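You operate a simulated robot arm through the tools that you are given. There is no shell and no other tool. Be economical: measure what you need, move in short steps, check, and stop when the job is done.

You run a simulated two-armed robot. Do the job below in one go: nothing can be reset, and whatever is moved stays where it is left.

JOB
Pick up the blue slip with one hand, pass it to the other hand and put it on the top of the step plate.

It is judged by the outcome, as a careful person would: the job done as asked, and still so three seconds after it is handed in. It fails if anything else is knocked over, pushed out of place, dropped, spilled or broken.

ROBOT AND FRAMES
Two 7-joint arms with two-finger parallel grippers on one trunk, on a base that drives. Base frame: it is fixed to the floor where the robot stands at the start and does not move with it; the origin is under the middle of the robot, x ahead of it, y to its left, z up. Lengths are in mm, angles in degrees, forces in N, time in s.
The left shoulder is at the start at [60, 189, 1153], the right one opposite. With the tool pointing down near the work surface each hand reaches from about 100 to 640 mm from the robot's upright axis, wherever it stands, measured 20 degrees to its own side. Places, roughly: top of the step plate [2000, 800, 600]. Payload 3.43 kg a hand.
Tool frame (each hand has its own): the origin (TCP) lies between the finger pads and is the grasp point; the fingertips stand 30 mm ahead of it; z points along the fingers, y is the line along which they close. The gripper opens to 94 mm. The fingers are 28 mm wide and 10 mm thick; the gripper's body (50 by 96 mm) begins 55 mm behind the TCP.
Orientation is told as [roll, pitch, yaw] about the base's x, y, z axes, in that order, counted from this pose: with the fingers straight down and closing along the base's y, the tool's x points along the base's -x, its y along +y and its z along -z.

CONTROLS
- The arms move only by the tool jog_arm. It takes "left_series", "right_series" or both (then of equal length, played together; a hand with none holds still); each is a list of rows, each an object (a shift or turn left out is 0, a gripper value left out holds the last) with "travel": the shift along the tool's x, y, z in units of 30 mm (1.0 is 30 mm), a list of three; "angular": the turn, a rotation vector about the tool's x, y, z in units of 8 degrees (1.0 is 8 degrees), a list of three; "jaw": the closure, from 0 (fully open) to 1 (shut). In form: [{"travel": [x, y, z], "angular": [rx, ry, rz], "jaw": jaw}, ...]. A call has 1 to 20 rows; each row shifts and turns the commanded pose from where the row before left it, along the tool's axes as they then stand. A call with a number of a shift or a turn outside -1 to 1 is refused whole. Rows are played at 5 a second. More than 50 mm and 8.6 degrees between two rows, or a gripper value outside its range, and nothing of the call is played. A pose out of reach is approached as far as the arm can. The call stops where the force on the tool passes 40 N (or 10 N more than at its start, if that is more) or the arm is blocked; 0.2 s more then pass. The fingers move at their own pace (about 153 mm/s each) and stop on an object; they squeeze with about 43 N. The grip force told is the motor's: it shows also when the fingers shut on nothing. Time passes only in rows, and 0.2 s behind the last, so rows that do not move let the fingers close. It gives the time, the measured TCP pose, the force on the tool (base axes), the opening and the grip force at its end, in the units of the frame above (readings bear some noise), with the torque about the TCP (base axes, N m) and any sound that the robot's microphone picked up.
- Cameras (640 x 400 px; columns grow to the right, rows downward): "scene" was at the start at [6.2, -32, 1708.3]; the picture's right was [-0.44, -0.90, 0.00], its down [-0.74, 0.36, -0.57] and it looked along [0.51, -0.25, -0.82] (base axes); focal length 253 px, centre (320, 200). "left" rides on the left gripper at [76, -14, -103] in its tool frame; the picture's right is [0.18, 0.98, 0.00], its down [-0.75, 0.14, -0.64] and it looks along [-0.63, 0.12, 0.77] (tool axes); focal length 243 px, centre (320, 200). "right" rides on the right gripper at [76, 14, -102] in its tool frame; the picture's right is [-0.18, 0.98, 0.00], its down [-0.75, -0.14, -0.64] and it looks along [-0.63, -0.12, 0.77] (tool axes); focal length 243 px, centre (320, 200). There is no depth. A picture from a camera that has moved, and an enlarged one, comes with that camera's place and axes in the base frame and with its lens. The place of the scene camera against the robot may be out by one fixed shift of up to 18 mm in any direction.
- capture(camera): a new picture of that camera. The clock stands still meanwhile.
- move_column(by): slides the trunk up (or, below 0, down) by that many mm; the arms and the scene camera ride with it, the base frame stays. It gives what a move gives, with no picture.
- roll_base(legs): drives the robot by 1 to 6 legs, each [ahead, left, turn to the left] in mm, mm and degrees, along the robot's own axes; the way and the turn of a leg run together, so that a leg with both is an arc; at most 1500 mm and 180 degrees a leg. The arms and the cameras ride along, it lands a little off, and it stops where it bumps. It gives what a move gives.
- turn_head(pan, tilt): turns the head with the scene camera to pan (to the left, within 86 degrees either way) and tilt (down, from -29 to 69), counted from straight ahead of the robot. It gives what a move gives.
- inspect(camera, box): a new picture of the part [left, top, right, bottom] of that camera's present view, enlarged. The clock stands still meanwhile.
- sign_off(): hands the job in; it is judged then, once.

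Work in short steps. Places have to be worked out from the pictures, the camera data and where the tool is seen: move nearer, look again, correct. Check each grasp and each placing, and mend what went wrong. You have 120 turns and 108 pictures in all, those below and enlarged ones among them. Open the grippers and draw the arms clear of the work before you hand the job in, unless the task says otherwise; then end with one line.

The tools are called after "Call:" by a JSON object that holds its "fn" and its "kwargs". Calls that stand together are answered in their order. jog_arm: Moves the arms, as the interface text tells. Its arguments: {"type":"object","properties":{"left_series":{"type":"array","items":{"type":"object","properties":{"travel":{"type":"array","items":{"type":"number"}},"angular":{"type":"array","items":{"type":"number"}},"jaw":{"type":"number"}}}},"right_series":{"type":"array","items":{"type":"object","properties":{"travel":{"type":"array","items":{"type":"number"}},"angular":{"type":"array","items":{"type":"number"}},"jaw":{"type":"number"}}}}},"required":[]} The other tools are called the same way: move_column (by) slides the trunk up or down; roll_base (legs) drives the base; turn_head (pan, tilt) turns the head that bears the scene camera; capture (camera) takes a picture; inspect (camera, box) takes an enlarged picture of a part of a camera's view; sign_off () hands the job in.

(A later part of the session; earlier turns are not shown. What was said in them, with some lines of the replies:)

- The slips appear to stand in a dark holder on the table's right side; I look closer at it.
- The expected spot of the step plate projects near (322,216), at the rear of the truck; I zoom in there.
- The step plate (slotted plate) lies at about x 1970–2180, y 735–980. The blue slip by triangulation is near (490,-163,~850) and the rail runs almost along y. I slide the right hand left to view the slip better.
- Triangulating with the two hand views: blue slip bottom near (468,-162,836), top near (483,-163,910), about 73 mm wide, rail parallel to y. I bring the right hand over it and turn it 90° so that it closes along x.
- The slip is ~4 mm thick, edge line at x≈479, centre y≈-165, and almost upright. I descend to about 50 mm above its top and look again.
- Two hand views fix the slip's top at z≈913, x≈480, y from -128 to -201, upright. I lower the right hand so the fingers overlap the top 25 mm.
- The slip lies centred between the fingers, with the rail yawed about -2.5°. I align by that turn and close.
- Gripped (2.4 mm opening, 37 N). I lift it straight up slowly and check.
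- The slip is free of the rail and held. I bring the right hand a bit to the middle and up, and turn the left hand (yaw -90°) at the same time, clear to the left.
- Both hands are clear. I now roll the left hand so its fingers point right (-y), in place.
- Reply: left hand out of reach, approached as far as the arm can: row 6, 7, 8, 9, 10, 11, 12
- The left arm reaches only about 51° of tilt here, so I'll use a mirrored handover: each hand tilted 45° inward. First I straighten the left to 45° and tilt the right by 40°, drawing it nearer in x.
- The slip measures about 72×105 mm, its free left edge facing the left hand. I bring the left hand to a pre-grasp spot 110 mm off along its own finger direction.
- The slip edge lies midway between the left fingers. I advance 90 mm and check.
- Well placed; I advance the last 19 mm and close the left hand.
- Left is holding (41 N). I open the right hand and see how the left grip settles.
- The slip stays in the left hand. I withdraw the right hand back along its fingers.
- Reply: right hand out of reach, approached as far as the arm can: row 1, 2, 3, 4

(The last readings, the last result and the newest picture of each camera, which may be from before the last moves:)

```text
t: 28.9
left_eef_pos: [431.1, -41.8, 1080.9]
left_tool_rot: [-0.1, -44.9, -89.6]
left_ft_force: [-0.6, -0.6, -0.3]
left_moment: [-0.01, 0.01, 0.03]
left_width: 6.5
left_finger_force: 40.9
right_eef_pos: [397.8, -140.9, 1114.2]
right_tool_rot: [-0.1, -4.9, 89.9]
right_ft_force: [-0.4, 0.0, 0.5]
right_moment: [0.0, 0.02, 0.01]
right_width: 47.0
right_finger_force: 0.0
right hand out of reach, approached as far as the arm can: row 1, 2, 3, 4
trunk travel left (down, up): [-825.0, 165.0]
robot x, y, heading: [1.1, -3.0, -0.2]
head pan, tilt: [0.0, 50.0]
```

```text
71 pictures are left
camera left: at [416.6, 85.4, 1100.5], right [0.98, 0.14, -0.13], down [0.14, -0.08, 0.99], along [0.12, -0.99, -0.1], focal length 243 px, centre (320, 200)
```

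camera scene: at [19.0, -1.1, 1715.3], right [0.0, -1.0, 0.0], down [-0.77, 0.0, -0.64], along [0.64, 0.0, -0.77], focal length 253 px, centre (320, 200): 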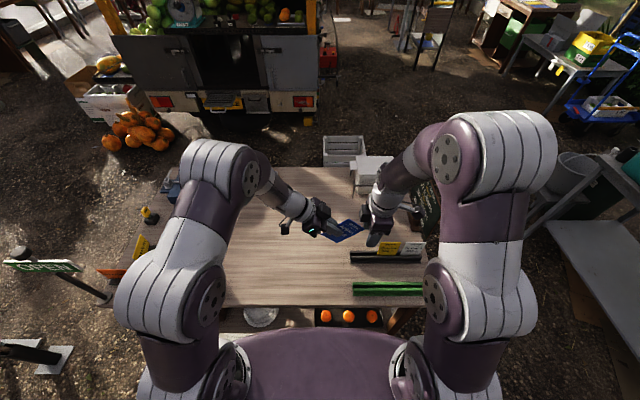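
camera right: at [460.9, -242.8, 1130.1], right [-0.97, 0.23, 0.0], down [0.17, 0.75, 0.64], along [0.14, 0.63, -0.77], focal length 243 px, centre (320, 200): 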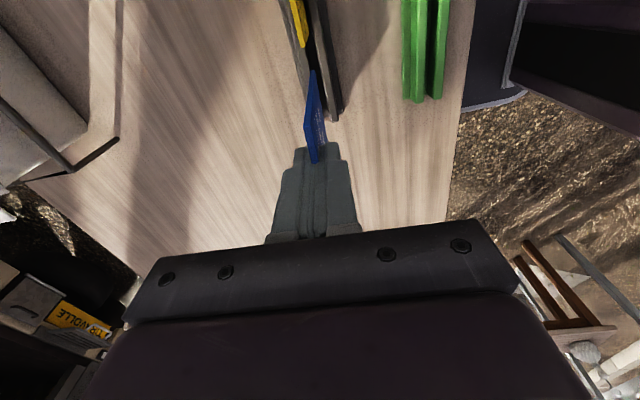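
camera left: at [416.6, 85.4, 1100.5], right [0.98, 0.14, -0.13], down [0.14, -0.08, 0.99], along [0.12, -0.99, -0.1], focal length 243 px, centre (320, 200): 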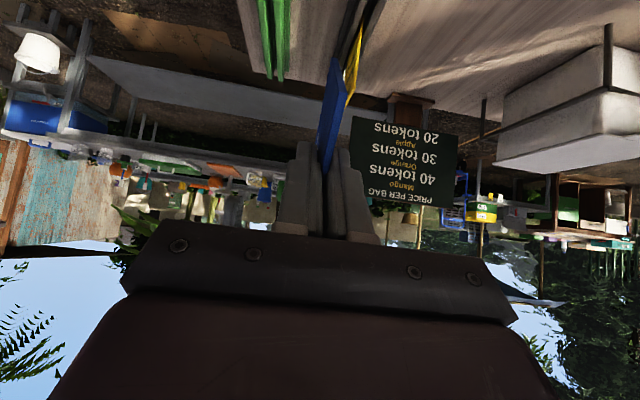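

Handover done. I draw the right hand back to its side, then look around for a driving route.

Call:
{"fn": "jog_arm", "kwargs": {"right_series": [{"travel": [1, 0, -0.3]}, {"travel": [1, 0, -0.3]}, {"travel": [1, 0, 0]}, {"travel": [1, 0, 0]}, {"travel": [1, 0.5, 0]}, {"travel": [0, 1, 0]}, {"travel": [0, 1, 0]}, {"travel": [0, 1, 0]}, {"travel": [0, 1, 0]}, {}]}}

Call:
{"fn": "turn_head", "kwargs": {"pan": -55, "tilt": 45}}

Call:
{"fn": "capture", "kwargs": {"camera": "scene"}}

Call:
{"fn": "turn_head", "kwargs": {"pan": 55, "tilt": 45}}

Call:
{"fn": "capture", "kwargs": {"camera": "scene"}}

Call:
{"fn": "turn_head", "kwargs": {"pan": 0, "tilt": 30}}

Call:
{"fn": "capture", "kwargs": {"camera": "scene"}}

```text
t: 31.1
left_eef_pos: [431.1, -40.1, 1080.8]
left_tool_rot: [-0.1, -45.0, -89.6]
left_ft_force: [0.4, -0.1, 0.1]
left_moment: [0.02, -0.03, 0.0]
left_width: 6.3
left_finger_force: 40.6
right_eef_pos: [262.1, -290.8, 1118.4]
right_tool_rot: [0.1, -5.0, 89.9]
right_ft_force: [-0.1, -0.6, 0.0]
right_moment: [0.0, 0.01, 0.0]
right_width: 47.2
right_finger_force: 0.0
trunk travel left (down, up): [-825.0, 165.0]
robot x, y, heading: [0.7, -0.5, 0.2]
head pan, tilt: [0.0, 50.0]
```

```text
t: 32.4
left_eef_pos: [430.7, -40.1, 1079.8]
left_tool_rot: [-0.1, -45.0, -89.5]
left_ft_force: [-0.5, 0.5, 0.1]
left_moment: [-0.02, 0.0, 0.0]
left_width: 6.6
left_finger_force: 40.7
right_eef_pos: [262.2, -290.9, 1117.9]
right_tool_rot: [0.1, -5.0, 90.2]
right_ft_force: [0.2, 0.1, 0.3]
right_moment: [-0.01, 0.0, 0.03]
right_width: 46.9
right_finger_force: 0.0
trunk travel left (down, up): [-825.0, 165.0]
robot x, y, heading: [-1.9, 0.2, -0.1]
head pan, tilt: [-55.0, 45.0]
```

```text
70 pictures are left
camera scene: at [-11.3, -67.1, 1722.2], right [-0.82, -0.57, 0.0], down [-0.41, 0.58, -0.71], along [0.41, -0.58, -0.71], focal length 253 px, centre (320, 200)
```

scene: 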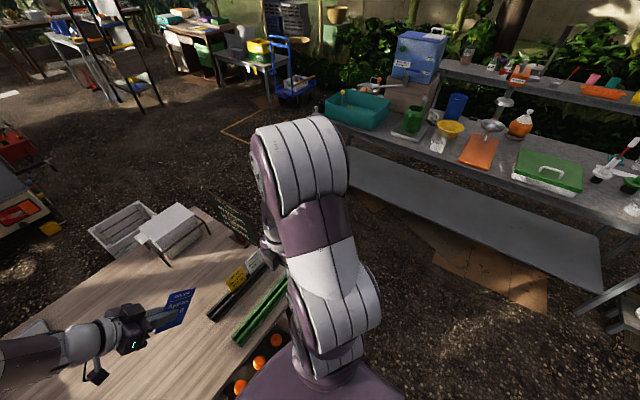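

```text
t: 34.2
left_eef_pos: [430.8, -41.0, 1081.7]
left_tool_rot: [0.0, -45.0, -89.6]
left_ft_force: [-0.1, -0.6, 0.5]
left_moment: [0.0, 0.06, 0.02]
left_width: 6.5
left_finger_force: 41.2
right_eef_pos: [261.9, -290.6, 1118.9]
right_tool_rot: [0.0, -5.1, 90.0]
right_ft_force: [0.1, 0.0, 0.5]
right_moment: [-0.03, 0.0, -0.03]
right_width: 47.2
right_finger_force: 0.0
trunk travel left (down, up): [-825.0, 165.0]
robot x, y, heading: [2.5, -1.8, 0.0]
head pan, tilt: [55.0, 45.0]
```

```text
69 pictures are left
camera scene: at [-11.5, 66.1, 1722.3], right [0.82, -0.57, 0.0], down [-0.41, -0.58, -0.71], along [0.41, 0.58, -0.71], focal length 253 px, centre (320, 200)
```

scene: 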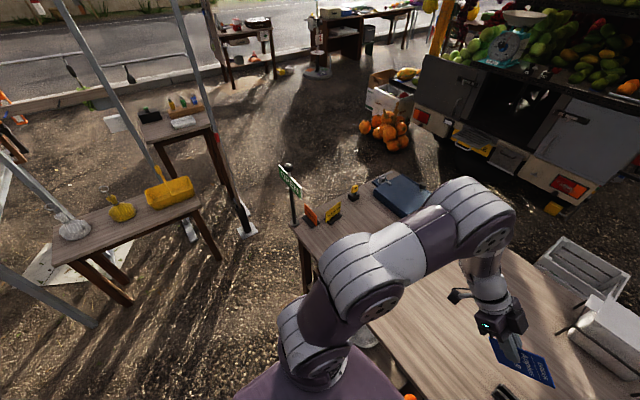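

```text
t: 35.5
left_eef_pos: [431.5, -39.9, 1081.1]
left_tool_rot: [0.0, -44.9, -89.6]
left_ft_force: [0.2, 0.5, 1.2]
left_moment: [-0.01, 0.0, -0.03]
left_width: 6.7
left_finger_force: 40.3
right_eef_pos: [261.8, -291.6, 1118.8]
right_tool_rot: [0.0, -4.9, 90.0]
right_ft_force: [-0.6, 0.0, -0.1]
right_moment: [-0.02, -0.01, 0.05]
right_width: 47.1
right_finger_force: 0.1
trunk travel left (down, up): [-825.0, 165.0]
robot x, y, heading: [-3.8, 1.0, -0.1]
head pan, tilt: [0.0, 30.0]
```

```text
68 pictures are left
camera scene: at [32.3, -0.4, 1744.8], right [0.0, -1.0, 0.0], down [-0.5, 0.0, -0.87], along [0.87, 0.0, -0.5], focal length 253 px, centre (320, 200)
```

scene: 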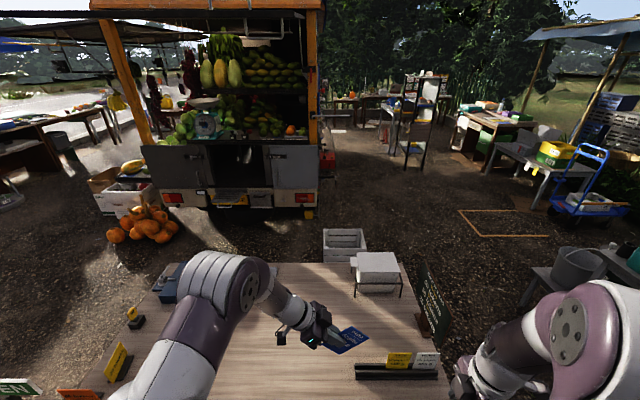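

The right side corridor (table edge y≈-394, bench y≈-1480) is the wide way round. I raise the trunk for clearance, back off a little and sidestep to the right.

Call:
{"fn": "move_column", "kwargs": {"by": 100}}

Call:
{"fn": "roll_base", "kwargs": {"legs": [[-80, 0, 0], [0, -930, 0]]}}

Call:
{"fn": "capture", "kwargs": {"camera": "scene"}}

```text
t: 36.8
left_eef_pos: [431.1, -40.5, 1180.4]
left_tool_rot: [-0.1, -44.9, -89.7]
left_ft_force: [-0.4, -0.3, 0.3]
left_moment: [0.0, -0.01, -0.01]
left_width: 6.3
left_finger_force: 40.7
right_eef_pos: [261.9, -290.6, 1217.8]
right_tool_rot: [0.0, -5.0, 90.1]
right_ft_force: [-0.5, -0.6, -0.8]
right_moment: [0.01, 0.02, 0.0]
right_width: 47.0
right_finger_force: 0.0
trunk travel left (down, up): [-925.0, 65.0]
robot x, y, heading: [-0.0, -2.3, 0.1]
head pan, tilt: [0.0, 30.0]
```

```text
t: 42.4
left_eef_pos: [353.7, -970.6, 1180.8]
left_tool_rot: [0.0, -45.0, -89.2]
left_ft_force: [0.7, 0.8, -0.1]
left_moment: [0.0, -0.01, 0.0]
left_width: 6.6
left_finger_force: 40.9
right_eef_pos: [187.0, -1221.4, 1218.1]
right_tool_rot: [-0.1, -4.8, 90.4]
right_ft_force: [-0.1, 0.1, -0.4]
right_moment: [-0.01, 0.02, 0.02]
right_width: 47.1
right_finger_force: 0.1
trunk travel left (down, up): [-925.0, 65.0]
robot x, y, heading: [-75.2, -934.5, 0.5]
head pan, tilt: [0.0, 30.0]
```

```text
67 pictures are left
camera scene: at [-44.1, -932.4, 1844.9], right [0.01, -1.0, 0.0], down [-0.5, 0.0, -0.87], along [0.87, 0.01, -0.5], focal length 253 px, centre (320, 200)
```

scene: 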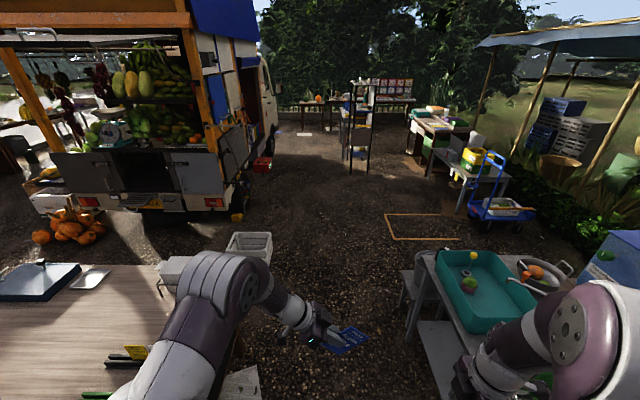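

I zoom on the crate behind the table to judge the passage.

Call:
{"fn": "inspect", "kwargs": {"camera": "scene", "box": [60, 170, 300, 320]}}

```text
2.67 times, centred on (180, 245) of scene
camera zoom: at [-44.1, -932.4, 1844.9], right [0.01, -1.0, 0.0], down [-0.5, 0.0, -0.87], along [0.87, 0.01, -0.5], focal length 675 px, centre (693, 80)
```

zoom: 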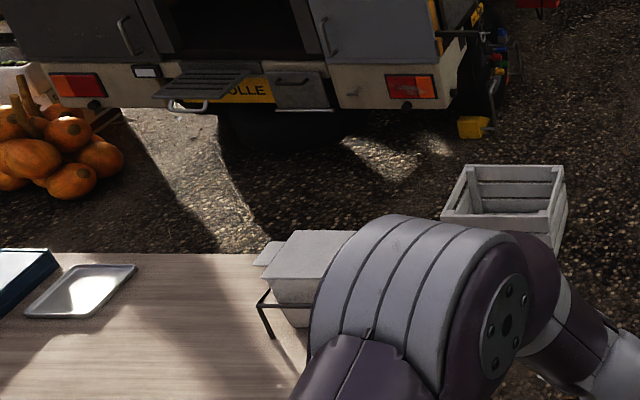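

Crate's near face is at x≈1860, table's far edge ≈1020: I can pass at x≈1420. Driving ahead.

Call:
{"fn": "roll_base", "kwargs": {"legs": [[1490, 0, -0.5]]}}

Call:
{"fn": "turn_head", "kwargs": {"pan": 65, "tilt": 40}}

Call:
{"fn": "capture", "kwargs": {"camera": "scene"}}

```text
t: 49.6
left_eef_pos: [1821.4, -958.9, 1181.7]
left_tool_rot: [-0.1, -45.0, -89.1]
left_ft_force: [-0.5, -0.3, 0.2]
left_moment: [-0.05, -0.04, 0.0]
left_width: 6.4
left_finger_force: 40.4
right_eef_pos: [1654.0, -1210.9, 1218.8]
right_tool_rot: [0.0, -5.1, 90.4]
right_ft_force: [-0.1, 0.4, -0.2]
right_moment: [0.03, 0.03, -0.02]
right_width: 46.9
right_finger_force: 0.1
trunk travel left (down, up): [-925.0, 65.0]
robot x, y, heading: [1389.8, -920.5, 0.6]
head pan, tilt: [0.0, 30.0]
```

```text
t: 51.0
left_eef_pos: [1821.8, -959.2, 1181.5]
left_tool_rot: [0.0, -45.0, -89.2]
left_ft_force: [-0.2, -0.3, 0.5]
left_moment: [0.03, -0.01, 0.02]
left_width: 6.4
left_finger_force: 40.5
right_eef_pos: [1653.7, -1209.8, 1218.1]
right_tool_rot: [0.0, -5.0, 90.4]
right_ft_force: [-0.2, -0.3, -0.8]
right_moment: [0.0, 0.01, 0.02]
right_width: 46.8
right_finger_force: 0.0
trunk travel left (down, up): [-925.0, 65.0]
robot x, y, heading: [1387.6, -919.8, 0.6]
head pan, tilt: [65.0, 40.0]
```

```text
65 pictures are left
camera scene: at [1367.9, -845.4, 1829.5], right [0.91, -0.42, 0.0], down [-0.27, -0.58, -0.77], along [0.32, 0.7, -0.64], focal length 253 px, centre (320, 200)
```

scene: 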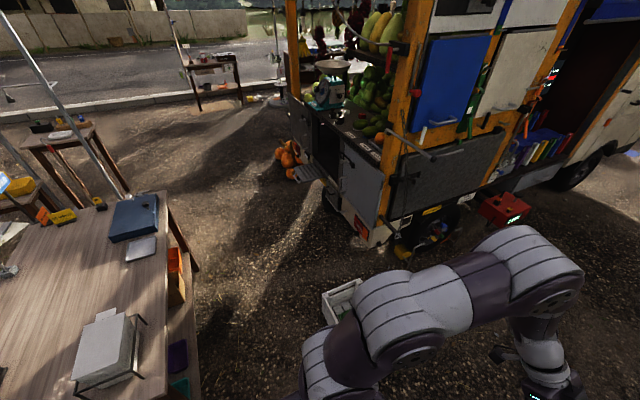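

The passage is clear. I sidestep left 1000 mm and look at the truck's rear.

Call:
{"fn": "roll_base", "kwargs": {"legs": [[0, 1000, -0.6]]}}

Call:
{"fn": "turn_head", "kwargs": {"pan": 40, "tilt": 45}}

Call:
{"fn": "capture", "kwargs": {"camera": "scene"}}

```text
t: 55.9
left_eef_pos: [1813.7, -8.0, 1180.3]
left_tool_rot: [0.0, -44.4, -89.0]
left_ft_force: [-0.3, 0.3, 0.3]
left_moment: [-0.01, 0.03, 0.0]
left_width: 6.6
left_finger_force: 41.1
right_eef_pos: [1646.8, -258.8, 1214.3]
right_tool_rot: [0.0, -5.5, 90.6]
right_ft_force: [-0.7, 0.4, 0.6]
right_moment: [0.02, -0.06, -0.02]
right_width: 46.9
right_finger_force: 0.0
trunk travel left (down, up): [-925.0, 65.0]
robot x, y, heading: [1383.0, 36.7, 0.7]
head pan, tilt: [65.0, 40.0]
stopped in leg 1: the robot was blocked; the commanded pose is now the measured one
```

```text
t: 56.8
left_eef_pos: [1807.9, -5.9, 1183.8]
left_tool_rot: [0.3, -44.5, -89.4]
left_ft_force: [-0.4, -0.2, -0.9]
left_moment: [0.0, 0.0, 0.0]
left_width: 6.3
left_finger_force: 40.7
right_eef_pos: [1641.7, -257.4, 1217.2]
right_tool_rot: [-0.3, -5.4, 90.6]
right_ft_force: [-0.6, -0.4, 0.2]
right_moment: [0.04, -0.03, -0.02]
right_width: 46.9
right_finger_force: 0.0
trunk travel left (down, up): [-925.0, 65.0]
robot x, y, heading: [1381.0, 39.9, 0.6]
head pan, tilt: [40.0, 45.0]
```

```text
64 pictures are left
camera scene: at [1377.3, 78.1, 1822.1], right [0.66, -0.75, 0.0], down [-0.53, -0.46, -0.71], along [0.53, 0.47, -0.71], focal length 253 px, centre (320, 200)
```

scene: 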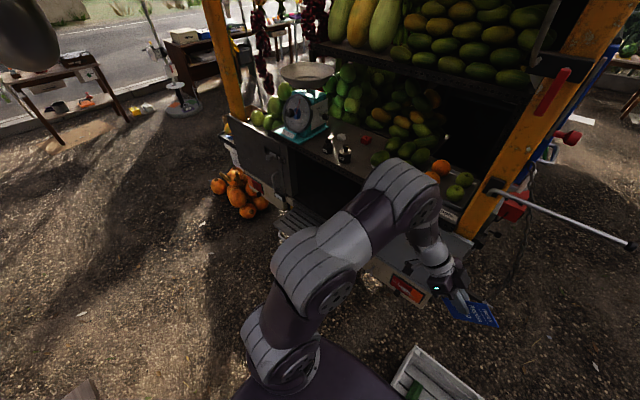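

Blocked; something dark is close on the left at head height. I look that way.

Call:
{"fn": "turn_head", "kwargs": {"pan": 80, "tilt": 0}}

Call:
{"fn": "capture", "kwargs": {"camera": "scene"}}

```text
t: 57.9
left_eef_pos: [1836.7, -7.8, 1170.9]
left_tool_rot: [-1.6, -44.4, -88.0]
left_ft_force: [0.0, -0.4, 0.6]
left_moment: [-0.05, 0.0, 0.03]
left_width: 6.3
left_finger_force: 40.8
right_eef_pos: [1669.8, -259.4, 1210.7]
right_tool_rot: [1.0, -5.6, 90.4]
right_ft_force: [0.3, 0.4, -0.4]
right_moment: [0.01, 0.0, 0.0]
right_width: 46.9
right_finger_force: 0.1
trunk travel left (down, up): [-925.0, 65.0]
robot x, y, heading: [1381.6, 39.5, 0.5]
head pan, tilt: [80.0, 0.0]
```

```text
63 pictures are left
camera scene: at [1379.8, 106.2, 1836.2], right [0.97, -0.24, -0.02], down [-0.16, -0.57, -0.81], along [0.18, 0.79, -0.59], focal length 253 px, centre (320, 200)
```

scene: 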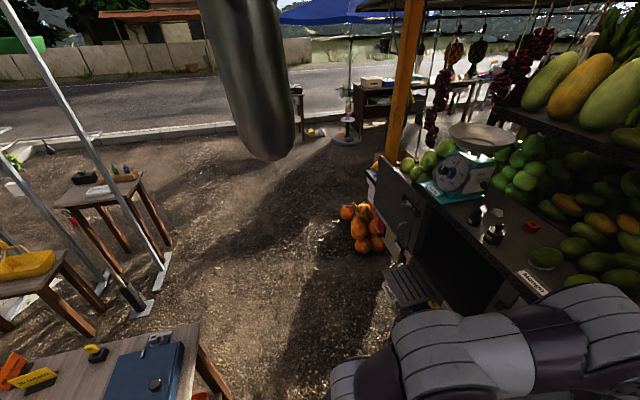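

A hanging metal object is pressed by the head. I first back off to the right, then look at it freely.

Call:
{"fn": "roll_base", "kwargs": {"legs": [[0, -200, 0]]}}

Call:
{"fn": "turn_head", "kwargs": {"pan": 75, "tilt": 0}}

Call:
{"fn": "capture", "kwargs": {"camera": "scene"}}

```text
t: 59.5
left_eef_pos: [1817.1, -193.5, 1180.1]
left_tool_rot: [-0.2, -45.1, -88.8]
left_ft_force: [0.2, 0.2, 0.2]
left_moment: [-0.02, 0.02, 0.01]
left_width: 6.5
left_finger_force: 40.4
right_eef_pos: [1651.9, -445.1, 1219.2]
right_tool_rot: [0.1, -4.8, 90.6]
right_ft_force: [0.2, 0.9, 0.2]
right_moment: [0.01, 0.01, 0.01]
right_width: 47.2
right_finger_force: 0.1
trunk travel left (down, up): [-925.0, 65.0]
robot x, y, heading: [1385.6, -161.0, 0.5]
head pan, tilt: [80.0, 0.0]
```

```text
t: 60.2
left_eef_pos: [1816.8, -195.7, 1178.8]
left_tool_rot: [-0.1, -45.0, -89.0]
left_ft_force: [0.1, -0.4, -0.2]
left_moment: [0.05, 0.03, 0.04]
left_width: 6.1
left_finger_force: 41.0
right_eef_pos: [1649.4, -446.9, 1218.8]
right_tool_rot: [0.0, -4.9, 90.6]
right_ft_force: [0.1, 0.4, -0.1]
right_moment: [0.02, 0.0, 0.06]
right_width: 47.1
right_finger_force: 0.1
trunk travel left (down, up): [-925.0, 65.0]
robot x, y, heading: [1386.3, -159.6, 0.4]
head pan, tilt: [75.0, 0.0]
```

```text
62 pictures are left
camera scene: at [1349.8, -73.5, 1893.2], right [0.97, -0.25, 0.0], down [0.0, 0.0, -1.0], along [0.25, 0.97, 0.0], focal length 253 px, centre (320, 200)
```

scene: 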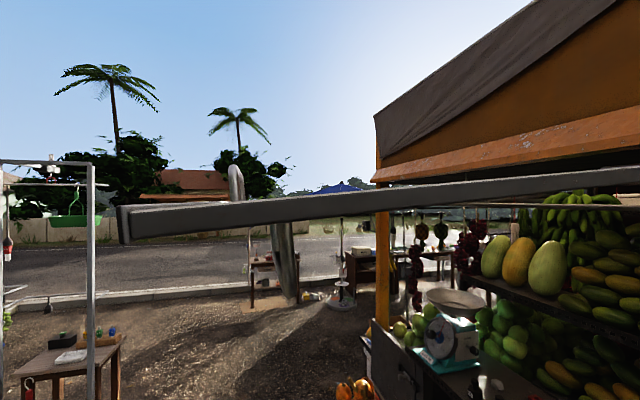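

It's the truck's raised hatch with a hook handle hanging down to z≈1740; it seems unharmed. I lower the trunk by 380 mm so the head passes well beneath.

Call:
{"fn": "move_column", "kwargs": {"by": -380}}

Call:
{"fn": "capture", "kwargs": {"camera": "scene"}}

Call:
{"fn": "turn_head", "kwargs": {"pan": 70, "tilt": 45}}

Call:
{"fn": "capture", "kwargs": {"camera": "scene"}}

```text
t: 63.9
left_eef_pos: [1816.3, -195.7, 801.5]
left_tool_rot: [0.0, -45.0, -88.9]
left_ft_force: [-0.1, -0.5, 0.0]
left_moment: [-0.03, 0.03, -0.01]
left_width: 6.5
left_finger_force: 40.1
right_eef_pos: [1648.4, -447.6, 838.4]
right_tool_rot: [0.1, -5.0, 90.6]
right_ft_force: [-0.1, 0.0, 0.4]
right_moment: [0.04, -0.02, 0.02]
right_width: 47.1
right_finger_force: 0.0
trunk travel left (down, up): [-545.0, 445.0]
robot x, y, heading: [1385.6, -157.1, 0.6]
head pan, tilt: [75.0, 0.0]
```

```text
61 pictures are left
camera scene: at [1348.7, -74.0, 1513.2], right [0.97, -0.25, 0.0], down [0.0, 0.0, -1.0], along [0.25, 0.97, 0.0], focal length 253 px, centre (320, 200)
```

scene: 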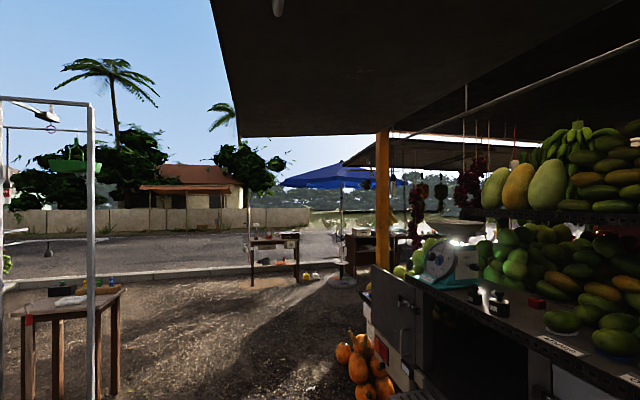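

```text
t: 65.0
left_eef_pos: [1815.3, -196.4, 799.6]
left_tool_rot: [0.0, -45.0, -89.1]
left_ft_force: [-0.3, 0.2, -0.4]
left_moment: [-0.03, 0.0, 0.0]
left_width: 6.6
left_finger_force: 40.9
right_eef_pos: [1648.4, -448.2, 837.7]
right_tool_rot: [0.0, -5.0, 90.6]
right_ft_force: [0.1, -0.4, -0.5]
right_moment: [0.03, 0.04, 0.0]
right_width: 47.0
right_finger_force: 0.1
trunk travel left (down, up): [-545.0, 445.0]
robot x, y, heading: [1387.5, -159.2, 0.6]
head pan, tilt: [70.0, 45.0]
```

```text
60 pictures are left
camera scene: at [1353.4, -84.4, 1442.3], right [0.94, -0.33, 0.0], down [-0.23, -0.67, -0.71], along [0.23, 0.67, -0.71], focal length 253 px, centre (320, 200)
```

scene: 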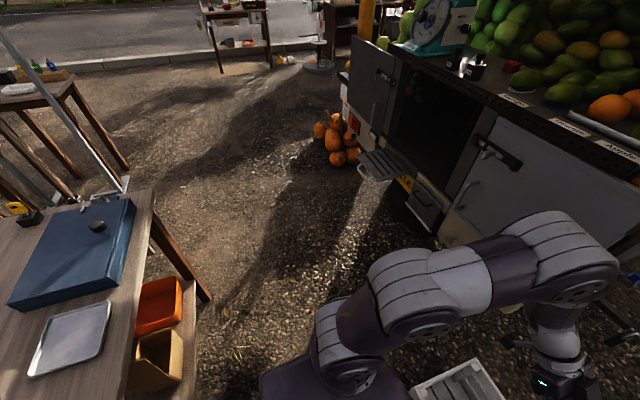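

The hatch and hook are now well above. I sidestep left 850 mm.

Call:
{"fn": "roll_base", "kwargs": {"legs": [[0, 850, -0.5]]}}

Call:
{"fn": "turn_head", "kwargs": {"pan": 15, "tilt": 45}}

Call:
{"fn": "capture", "kwargs": {"camera": "scene"}}

```text
t: 69.5
left_eef_pos: [1806.4, 662.3, 800.5]
left_tool_rot: [0.0, -45.1, -89.0]
left_ft_force: [0.6, 0.2, -1.1]
left_moment: [0.04, -0.01, 0.0]
left_width: 6.7
left_finger_force: 40.7
right_eef_pos: [1640.5, 411.4, 837.3]
right_tool_rot: [0.0, -4.9, 90.5]
right_ft_force: [0.8, 0.4, 0.6]
right_moment: [-0.01, 0.0, -0.02]
right_width: 47.1
right_finger_force: 0.0
trunk travel left (down, up): [-545.0, 445.0]
robot x, y, heading: [1376.9, 696.4, 0.7]
head pan, tilt: [70.0, 45.0]
```

```text
t: 70.8
left_eef_pos: [1806.8, 662.0, 800.7]
left_tool_rot: [0.0, -44.9, -89.0]
left_ft_force: [-0.2, -0.1, -0.4]
left_moment: [0.01, 0.02, 0.0]
left_width: 6.4
left_finger_force: 40.9
right_eef_pos: [1640.0, 411.8, 838.9]
right_tool_rot: [0.0, -4.9, 90.5]
right_ft_force: [-0.5, -0.1, -0.5]
right_moment: [-0.01, 0.02, -0.03]
right_width: 47.0
right_finger_force: 0.1
trunk travel left (down, up): [-545.0, 445.0]
robot x, y, heading: [1373.8, 699.5, 0.9]
head pan, tilt: [15.0, 45.0]
```

```text
59 pictures are left
camera scene: at [1395.2, 719.7, 1442.2], right [0.27, -0.96, 0.0], down [-0.68, -0.19, -0.71], along [0.68, 0.19, -0.71], focal length 253 px, centre (320, 200)
```

scene: 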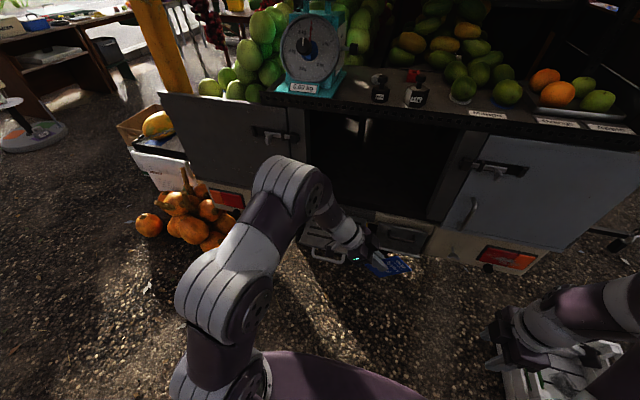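

Step plate is right ahead-left. I turn the left hand -90° about its own finger axis, so the slip lies on a 45° slope, still short of the truck.

Call:
{"fn": "jog_arm", "kwargs": {"left_series": [{"angular": [0, 0, -1]}, {"angular": [0, 0, -1]}, {"angular": [0, 0, -1]}, {"angular": [0, 0, -1]}, {"angular": [0, 0, -1]}, {"angular": [0, 0, -1]}, {"angular": [0, 0, -1]}, {"angular": [0, 0, -1]}, {"angular": [0, 0, -1]}, {"angular": [0, 0, -1]}, {"angular": [0, 0, -1]}, {"angular": [0, 0, -0.25]}, {}]}}

Call:
{"fn": "capture", "kwargs": {"camera": "scene"}}

Call:
{"fn": "capture", "kwargs": {"camera": "left"}}

```text
t: 73.6
left_eef_pos: [1805.7, 663.4, 801.2]
left_tool_rot: [-45.0, 0.0, 1.0]
left_ft_force: [-0.4, -0.2, -0.4]
left_moment: [0.01, 0.06, 0.01]
left_width: 6.6
left_finger_force: 40.9
right_eef_pos: [1640.3, 411.1, 839.8]
right_tool_rot: [0.0, -4.9, 90.6]
right_ft_force: [-0.2, 0.3, 0.5]
right_moment: [0.0, 0.0, 0.01]
right_width: 47.2
right_finger_force: 0.1
trunk travel left (down, up): [-545.0, 445.0]
robot x, y, heading: [1374.4, 703.6, 0.5]
head pan, tilt: [15.0, 45.0]
```

```text
58 pictures are left
camera scene: at [1395.2, 719.6, 1442.2], right [0.27, -0.96, 0.0], down [-0.68, -0.19, -0.71], along [0.68, 0.19, -0.71], focal length 253 px, centre (320, 200)
```

scene: 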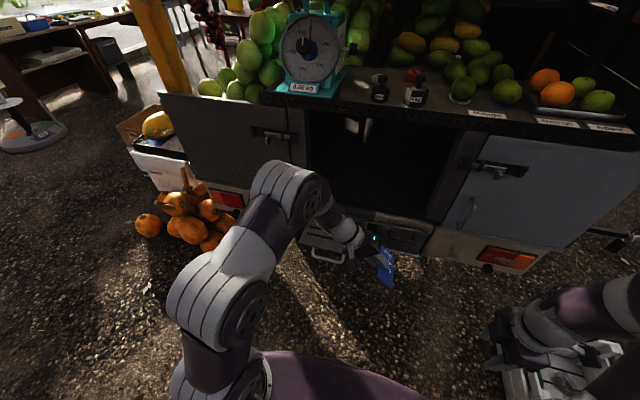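

```text
57 pictures are left
camera left: at [1729.6, 723.9, 884.7], right [-0.2, 0.69, -0.69], down [0.74, 0.57, 0.35], along [0.64, -0.45, -0.63], focal length 243 px, centre (320, 200)
```

left: 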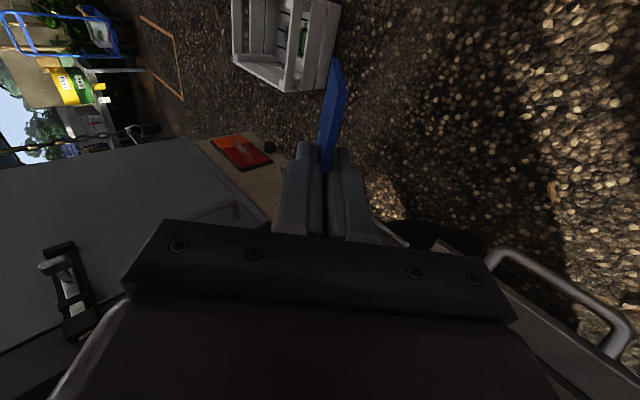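

Plate position is confirmed from a second view (about x 1955–2165, y 740–975, z≈600). I drive 160 mm ahead and 100 mm left so that the hand comes within reach above it.

Call:
{"fn": "roll_base", "kwargs": {"legs": [[0, 100, 0], [160, 0, -0.5]]}}

Call:
{"fn": "turn_head", "kwargs": {"pan": 10, "tilt": 55}}

Call:
{"fn": "capture", "kwargs": {"camera": "scene"}}

Call:
{"fn": "capture", "kwargs": {"camera": "left"}}

Call:
{"fn": "capture", "kwargs": {"camera": "right"}}

```text
t: 75.7
left_eef_pos: [1964.8, 759.8, 799.8]
left_tool_rot: [-45.1, 0.1, 0.4]
left_ft_force: [-0.1, 0.7, -0.8]
left_moment: [-0.02, 0.02, -0.01]
left_width: 6.4
left_finger_force: 40.6
right_eef_pos: [1796.3, 508.4, 838.6]
right_tool_rot: [0.0, -4.9, 90.1]
right_ft_force: [0.0, 0.5, -0.6]
right_moment: [0.0, 0.02, 0.0]
right_width: 46.9
right_finger_force: 0.1
trunk travel left (down, up): [-545.0, 445.0]
robot x, y, heading: [1533.5, 798.6, 0.1]
head pan, tilt: [15.0, 45.0]
```

```text
t: 76.5
left_eef_pos: [1964.3, 758.0, 801.6]
left_tool_rot: [-45.0, 0.0, 0.3]
left_ft_force: [0.1, -0.7, 0.5]
left_moment: [-0.02, -0.02, -0.01]
left_width: 6.3
left_finger_force: 40.6
right_eef_pos: [1794.7, 509.3, 838.0]
right_tool_rot: [0.0, -4.9, 90.1]
right_ft_force: [0.0, 0.1, 0.3]
right_moment: [0.03, -0.05, -0.01]
right_width: 46.8
right_finger_force: 0.2
trunk travel left (down, up): [-545.0, 445.0]
robot x, y, heading: [1533.0, 799.0, 0.2]
head pan, tilt: [10.0, 55.0]
```

```text
56 pictures are left
camera scene: at [1546.1, 811.2, 1428.9], right [0.18, -0.98, 0.0], down [-0.81, -0.14, -0.57], along [0.57, 0.1, -0.82], focal length 253 px, centre (320, 200)
```

scene: 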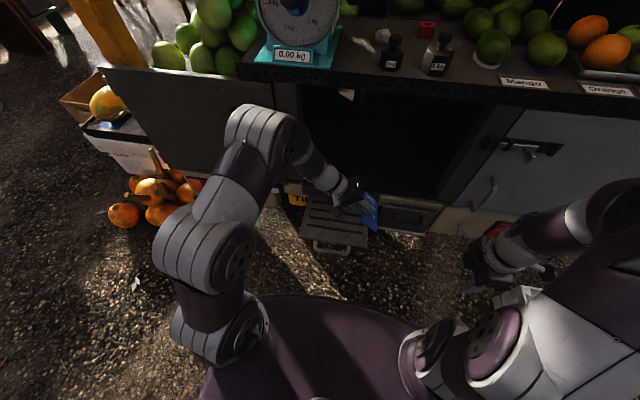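

```text
55 pictures are left
camera left: at [1888.2, 820.9, 884.8], right [-0.19, 0.69, -0.69], down [0.75, 0.56, 0.35], along [0.63, -0.45, -0.63], focal length 243 px, centre (320, 200)
```

left: 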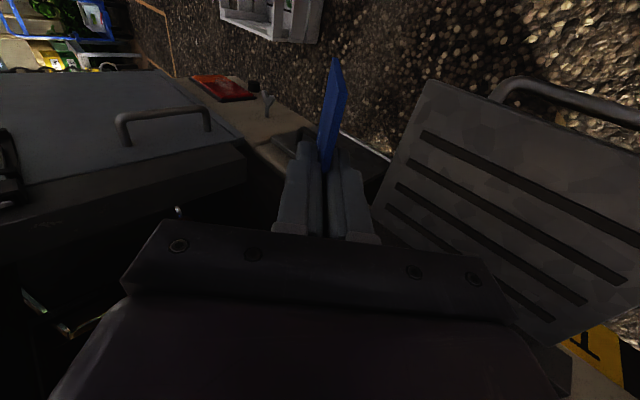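

```text
54 pictures are left
camera right: at [1781.3, 423.8, 934.3], right [-0.98, 0.18, 0.01], down [0.14, 0.7, 0.7], along [0.12, 0.69, -0.71], focal length 243 px, centre (320, 200)
```

right: 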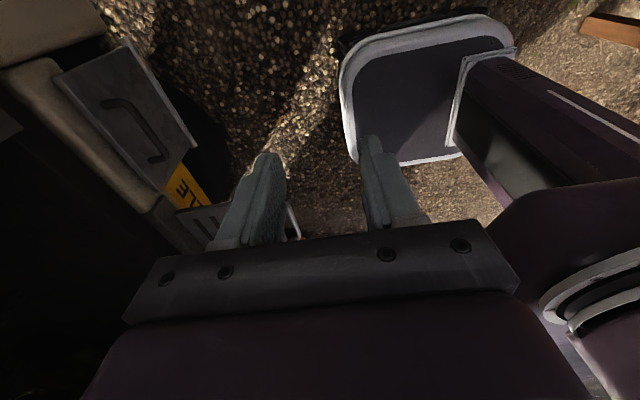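

From the hand camera the plate spans about x 1937–2130, y 709–960 at z≈600. I move the left hand to (2023, 845, 700) over it, and roll 5° more.

Call:
{"fn": "jog_arm", "kwargs": {"left_series": [{"travel": [-0.4, 0.886, 0.066]}, {"travel": [-0.4, 0.886, 0.066]}, {"travel": [-0.4, 0.886, 0.066]}, {"travel": [-0.4, 0.886, 0.066]}, {"travel": [-0.37, 0.886, 0.066]}, {"angular": [0.62, 0, 0]}, {}]}}

Call:
{"fn": "capture", "kwargs": {"camera": "left"}}

Call:
{"fn": "inspect", "kwargs": {"camera": "scene", "box": [240, 140, 440, 270]}}

```text
t: 78.0
left_eef_pos: [2022.1, 845.8, 698.7]
left_tool_rot: [-50.1, 0.0, 0.5]
left_ft_force: [-0.5, 0.3, 0.8]
left_moment: [0.01, 0.0, 0.01]
left_width: 6.0
left_finger_force: 40.5
right_eef_pos: [1796.3, 508.2, 839.4]
right_tool_rot: [0.0, -5.0, 90.1]
right_ft_force: [-0.6, 0.5, -0.1]
right_moment: [0.01, 0.01, 0.01]
right_width: 46.8
right_finger_force: 0.1
trunk travel left (down, up): [-545.0, 445.0]
robot x, y, heading: [1535.8, 801.6, 0.3]
head pan, tilt: [10.0, 55.0]
```

```text
53 pictures are left
camera left: at [1946.6, 914.2, 777.5], right [-0.19, 0.63, -0.75], down [0.75, 0.59, 0.3], along [0.63, -0.51, -0.58], focal length 243 px, centre (320, 200)
```

left: 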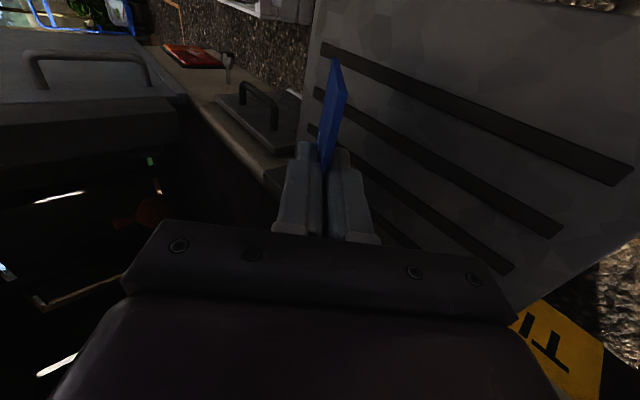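

```text
3.08 times, centred on (340, 205) of scene
camera zoom: at [1546.1, 811.1, 1428.8], right [0.18, -0.98, 0.0], down [-0.81, -0.14, -0.57], along [0.56, 0.1, -0.82], focal length 779 px, centre (258, 185)
```

zoom: 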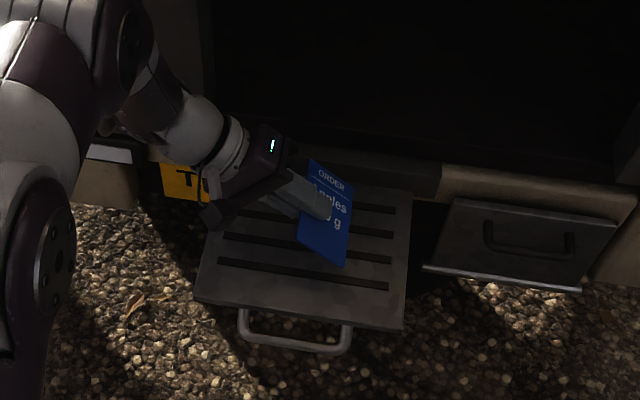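

Slip hangs properly over the plate. I lower 45 mm with a slight shift to the middle and look again.

Call:
{"fn": "jog_arm", "kwargs": {"left_series": [{"travel": [0.2, 0.68, 0.36]}, {"travel": [0.13, 0.68, 0.35]}, {}]}}

Call:
{"fn": "capture", "kwargs": {"camera": "left"}}

Call:
{"fn": "inspect", "kwargs": {"camera": "scene", "box": [270, 150, 410, 250]}}

```text
t: 78.8
left_eef_pos: [2014.9, 855.1, 656.3]
left_tool_rot: [-50.2, -0.3, 0.5]
left_ft_force: [5.3, 4.4, 23.7]
left_moment: [-1.08, -0.14, 0.25]
left_width: 6.5
left_finger_force: 41.4
right_eef_pos: [1794.5, 508.9, 839.6]
right_tool_rot: [-0.1, -4.9, 90.0]
right_ft_force: [-0.5, 0.5, 0.6]
right_moment: [-0.02, -0.02, -0.01]
right_width: 47.1
right_finger_force: 0.1
trunk travel left (down, up): [-545.0, 445.0]
robot x, y, heading: [1532.6, 797.8, 0.2]
head pan, tilt: [10.0, 55.0]
```

```text
51 pictures are left
camera left: at [1937.4, 924.3, 734.3], right [-0.19, 0.63, -0.75], down [0.75, 0.59, 0.31], along [0.64, -0.51, -0.58], focal length 243 px, centre (320, 200)
```

left: 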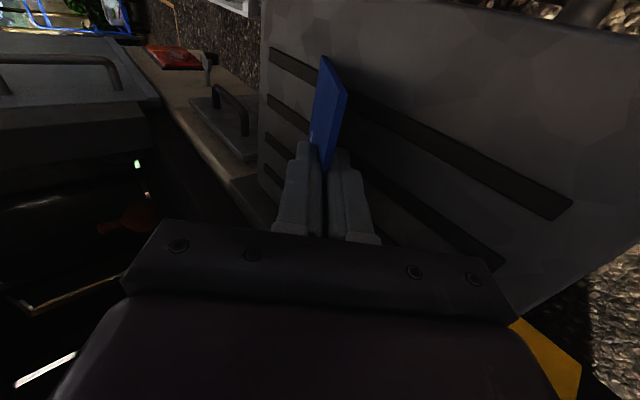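

```text
4.00 times, centred on (340, 200) of scene
camera zoom: at [1544.6, 811.7, 1429.2], right [0.18, -0.98, 0.0], down [-0.81, -0.14, -0.57], along [0.57, 0.1, -0.82], focal length 1013 px, centre (240, 200)
```

zoom: 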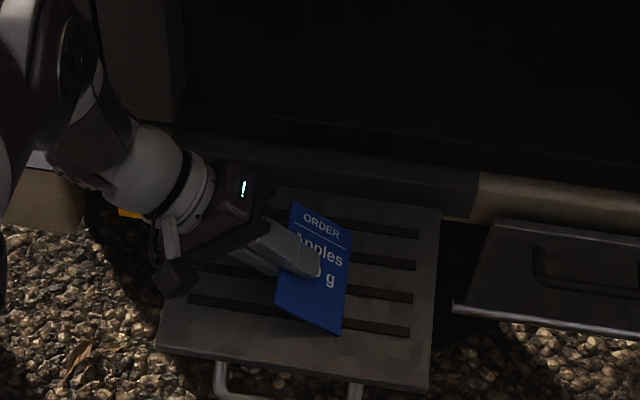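

The slip's lower edge touches the plate (24 N). I ease off 2 mm and open the jaws just slightly so it rests on the lower finger.

Call:
{"fn": "jog_arm", "kwargs": {"left_series": [{"travel": [0, -0.06, -0.05]}, {"jaw": 0.9}, {"jaw": 0.82}, {}, {}]}}

Call:
{"fn": "capture", "kwargs": {"camera": "left"}}

Call:
{"fn": "inspect", "kwargs": {"camera": "scene", "box": [270, 150, 410, 250]}}

```text
t: 80.0
left_eef_pos: [2013.4, 855.5, 657.3]
left_tool_rot: [-50.0, -0.1, 0.4]
left_ft_force: [-0.6, 0.4, -0.8]
left_moment: [0.05, -0.01, 0.0]
left_width: 16.6
left_finger_force: 0.0
right_eef_pos: [1796.1, 508.7, 838.4]
right_tool_rot: [0.0, -4.9, 90.0]
right_ft_force: [-0.4, 0.2, 0.1]
right_moment: [0.0, 0.0, 0.0]
right_width: 47.1
right_finger_force: 0.0
trunk travel left (down, up): [-545.0, 445.0]
robot x, y, heading: [1533.1, 796.9, -0.0]
head pan, tilt: [10.0, 55.0]
```

```text
49 pictures are left
camera left: at [1936.4, 924.4, 734.9], right [-0.19, 0.63, -0.75], down [0.75, 0.59, 0.3], along [0.63, -0.51, -0.58], focal length 243 px, centre (320, 200)
```

left: 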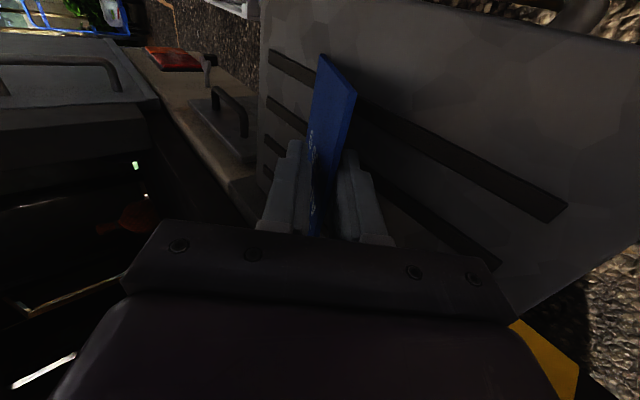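

```text
4.00 times, centred on (340, 200) of scene
camera zoom: at [1546.4, 811.1, 1428.8], right [0.18, -0.98, 0.0], down [-0.81, -0.14, -0.57], along [0.56, 0.1, -0.82], focal length 1013 px, centre (240, 200)
```

zoom: 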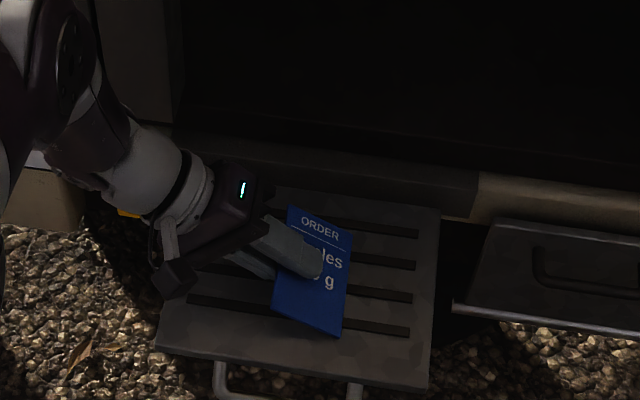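

The slip rests on the plate and the lower finger. I draw the hand back slowly along the fingers so it lies down.

Call:
{"fn": "jog_arm", "kwargs": {"left_series": [{"travel": [0, 0, -0.3]}, {"travel": [0, 0, -0.3]}, {"travel": [0, 0, -0.3]}, {"travel": [0, 0, -0.3]}, {"travel": [0, 0, -0.3]}, {"travel": [0, 0, -0.3]}, {"travel": [0, 0, -0.5]}, {"travel": [0, 0, -1]}, {}, {}]}}

Call:
{"fn": "capture", "kwargs": {"camera": "left"}}

Call:
{"fn": "inspect", "kwargs": {"camera": "scene", "box": [270, 150, 410, 250]}}

```text
t: 82.2
left_eef_pos: [1994.7, 919.3, 707.1]
left_tool_rot: [-50.0, 0.0, 0.5]
left_ft_force: [0.3, -0.3, -0.6]
left_moment: [0.03, 0.01, 0.0]
left_width: 17.1
left_finger_force: 0.1
left hand out of reach, approached as far as the arm can: row 7, 8
right_eef_pos: [1796.3, 509.9, 838.3]
right_tool_rot: [0.1, -5.0, 90.1]
right_ft_force: [-1.1, 0.1, -1.2]
right_moment: [0.05, -0.02, 0.0]
right_width: 46.8
right_finger_force: 0.1
trunk travel left (down, up): [-545.0, 445.0]
robot x, y, heading: [1531.8, 801.3, 0.1]
head pan, tilt: [10.0, 55.0]
```

```text
47 pictures are left
camera left: at [1918.3, 987.1, 785.2], right [-0.19, 0.63, -0.75], down [0.75, 0.59, 0.31], along [0.64, -0.51, -0.58], focal length 243 px, centre (320, 200)
```

left: 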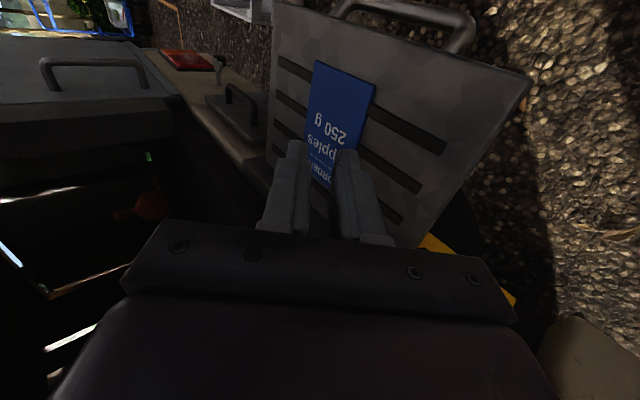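

```text
4.00 times, centred on (340, 200) of scene
camera zoom: at [1546.3, 811.2, 1428.8], right [0.18, -0.98, 0.0], down [-0.81, -0.14, -0.57], along [0.56, 0.1, -0.82], focal length 1013 px, centre (240, 200)
```

zoom: 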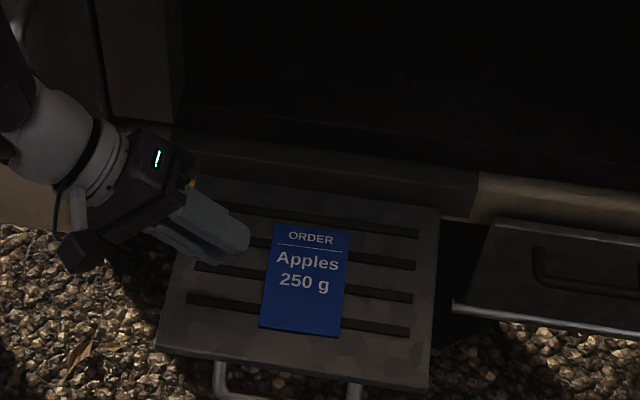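

The slip lies flat in the middle of the plate. I raise the left hand, draw it back towards the robot and open both grippers.

Call:
{"fn": "jog_arm", "kwargs": {"left_series": [{"travel": [0, -0.7, -0.5]}, {"travel": [0, -0.7, -0.5], "jaw": 0.5}, {"travel": [0, -0.7, -0.5]}, {"travel": [1, -0.3, 0]}, {"travel": [1, 0, 0], "jaw": 0}, {"travel": [1, 0, 0]}, {"travel": [1, 0, 0]}, {"travel": [1, 0, 0]}, {}], "right_series": [{}, {}, {}, {"jaw": 0}, {}, {}, {}, {}, {}]}}

Call:
{"fn": "roll_base", "kwargs": {"legs": [[-120, 0, 0]]}}

Call:
{"fn": "capture", "kwargs": {"camera": "scene"}}

```text
t: 84.2
left_eef_pos: [1819.6, 893.9, 776.8]
left_tool_rot: [-50.0, 0.0, 0.4]
left_ft_force: [-0.1, -0.1, 0.8]
left_moment: [-0.03, -0.03, 0.02]
left_width: 94.0
left_finger_force: 0.1
left hand out of reach, approached as far as the arm can: row 1, 2, 3
right_eef_pos: [1795.0, 508.1, 838.8]
right_tool_rot: [-0.1, -5.0, 90.1]
right_ft_force: [-0.2, 0.1, 0.4]
right_moment: [0.0, 0.0, 0.0]
right_width: 94.0
right_finger_force: 0.0
trunk travel left (down, up): [-545.0, 445.0]
robot x, y, heading: [1534.0, 799.6, -0.0]
head pan, tilt: [10.0, 55.0]
```

```text
t: 85.5
left_eef_pos: [1698.1, 893.3, 778.5]
left_tool_rot: [-49.9, -0.1, 0.5]
left_ft_force: [-0.4, 0.6, 0.3]
left_moment: [0.03, -0.04, 0.03]
left_width: 94.2
left_finger_force: 0.1
right_eef_pos: [1675.8, 508.6, 838.6]
right_tool_rot: [-0.1, -4.8, 90.3]
right_ft_force: [-0.3, 0.1, -0.3]
right_moment: [-0.02, -0.04, -0.02]
right_width: 94.1
right_finger_force: 0.0
trunk travel left (down, up): [-545.0, 445.0]
robot x, y, heading: [1416.4, 796.7, 0.2]
head pan, tilt: [10.0, 55.0]
```

```text
45 pictures are left
camera scene: at [1424.0, 810.9, 1428.8], right [0.18, -0.98, 0.0], down [-0.81, -0.14, -0.57], along [0.57, 0.1, -0.82], focal length 253 px, centre (320, 200)
```

scene: 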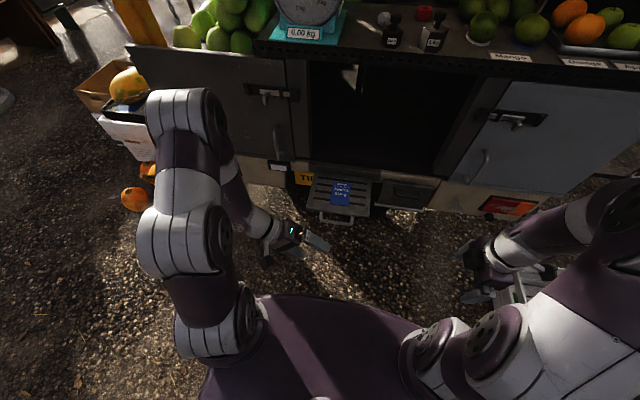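

The slip lies flat on the step plate, both hands are open and clear, and nothing else looks disturbed. Handing in.

Call:
{"fn": "sign_off", "kwargs": {}}

```text
The job is handed in.
```

The blue slip is lying flat on top of the step plate: the right hand picked it up, passed it to the left, and the left put it down. On the way, the robot's head bumped the hook hanging from the truck's raised hatch. I backed off and saw no damage.
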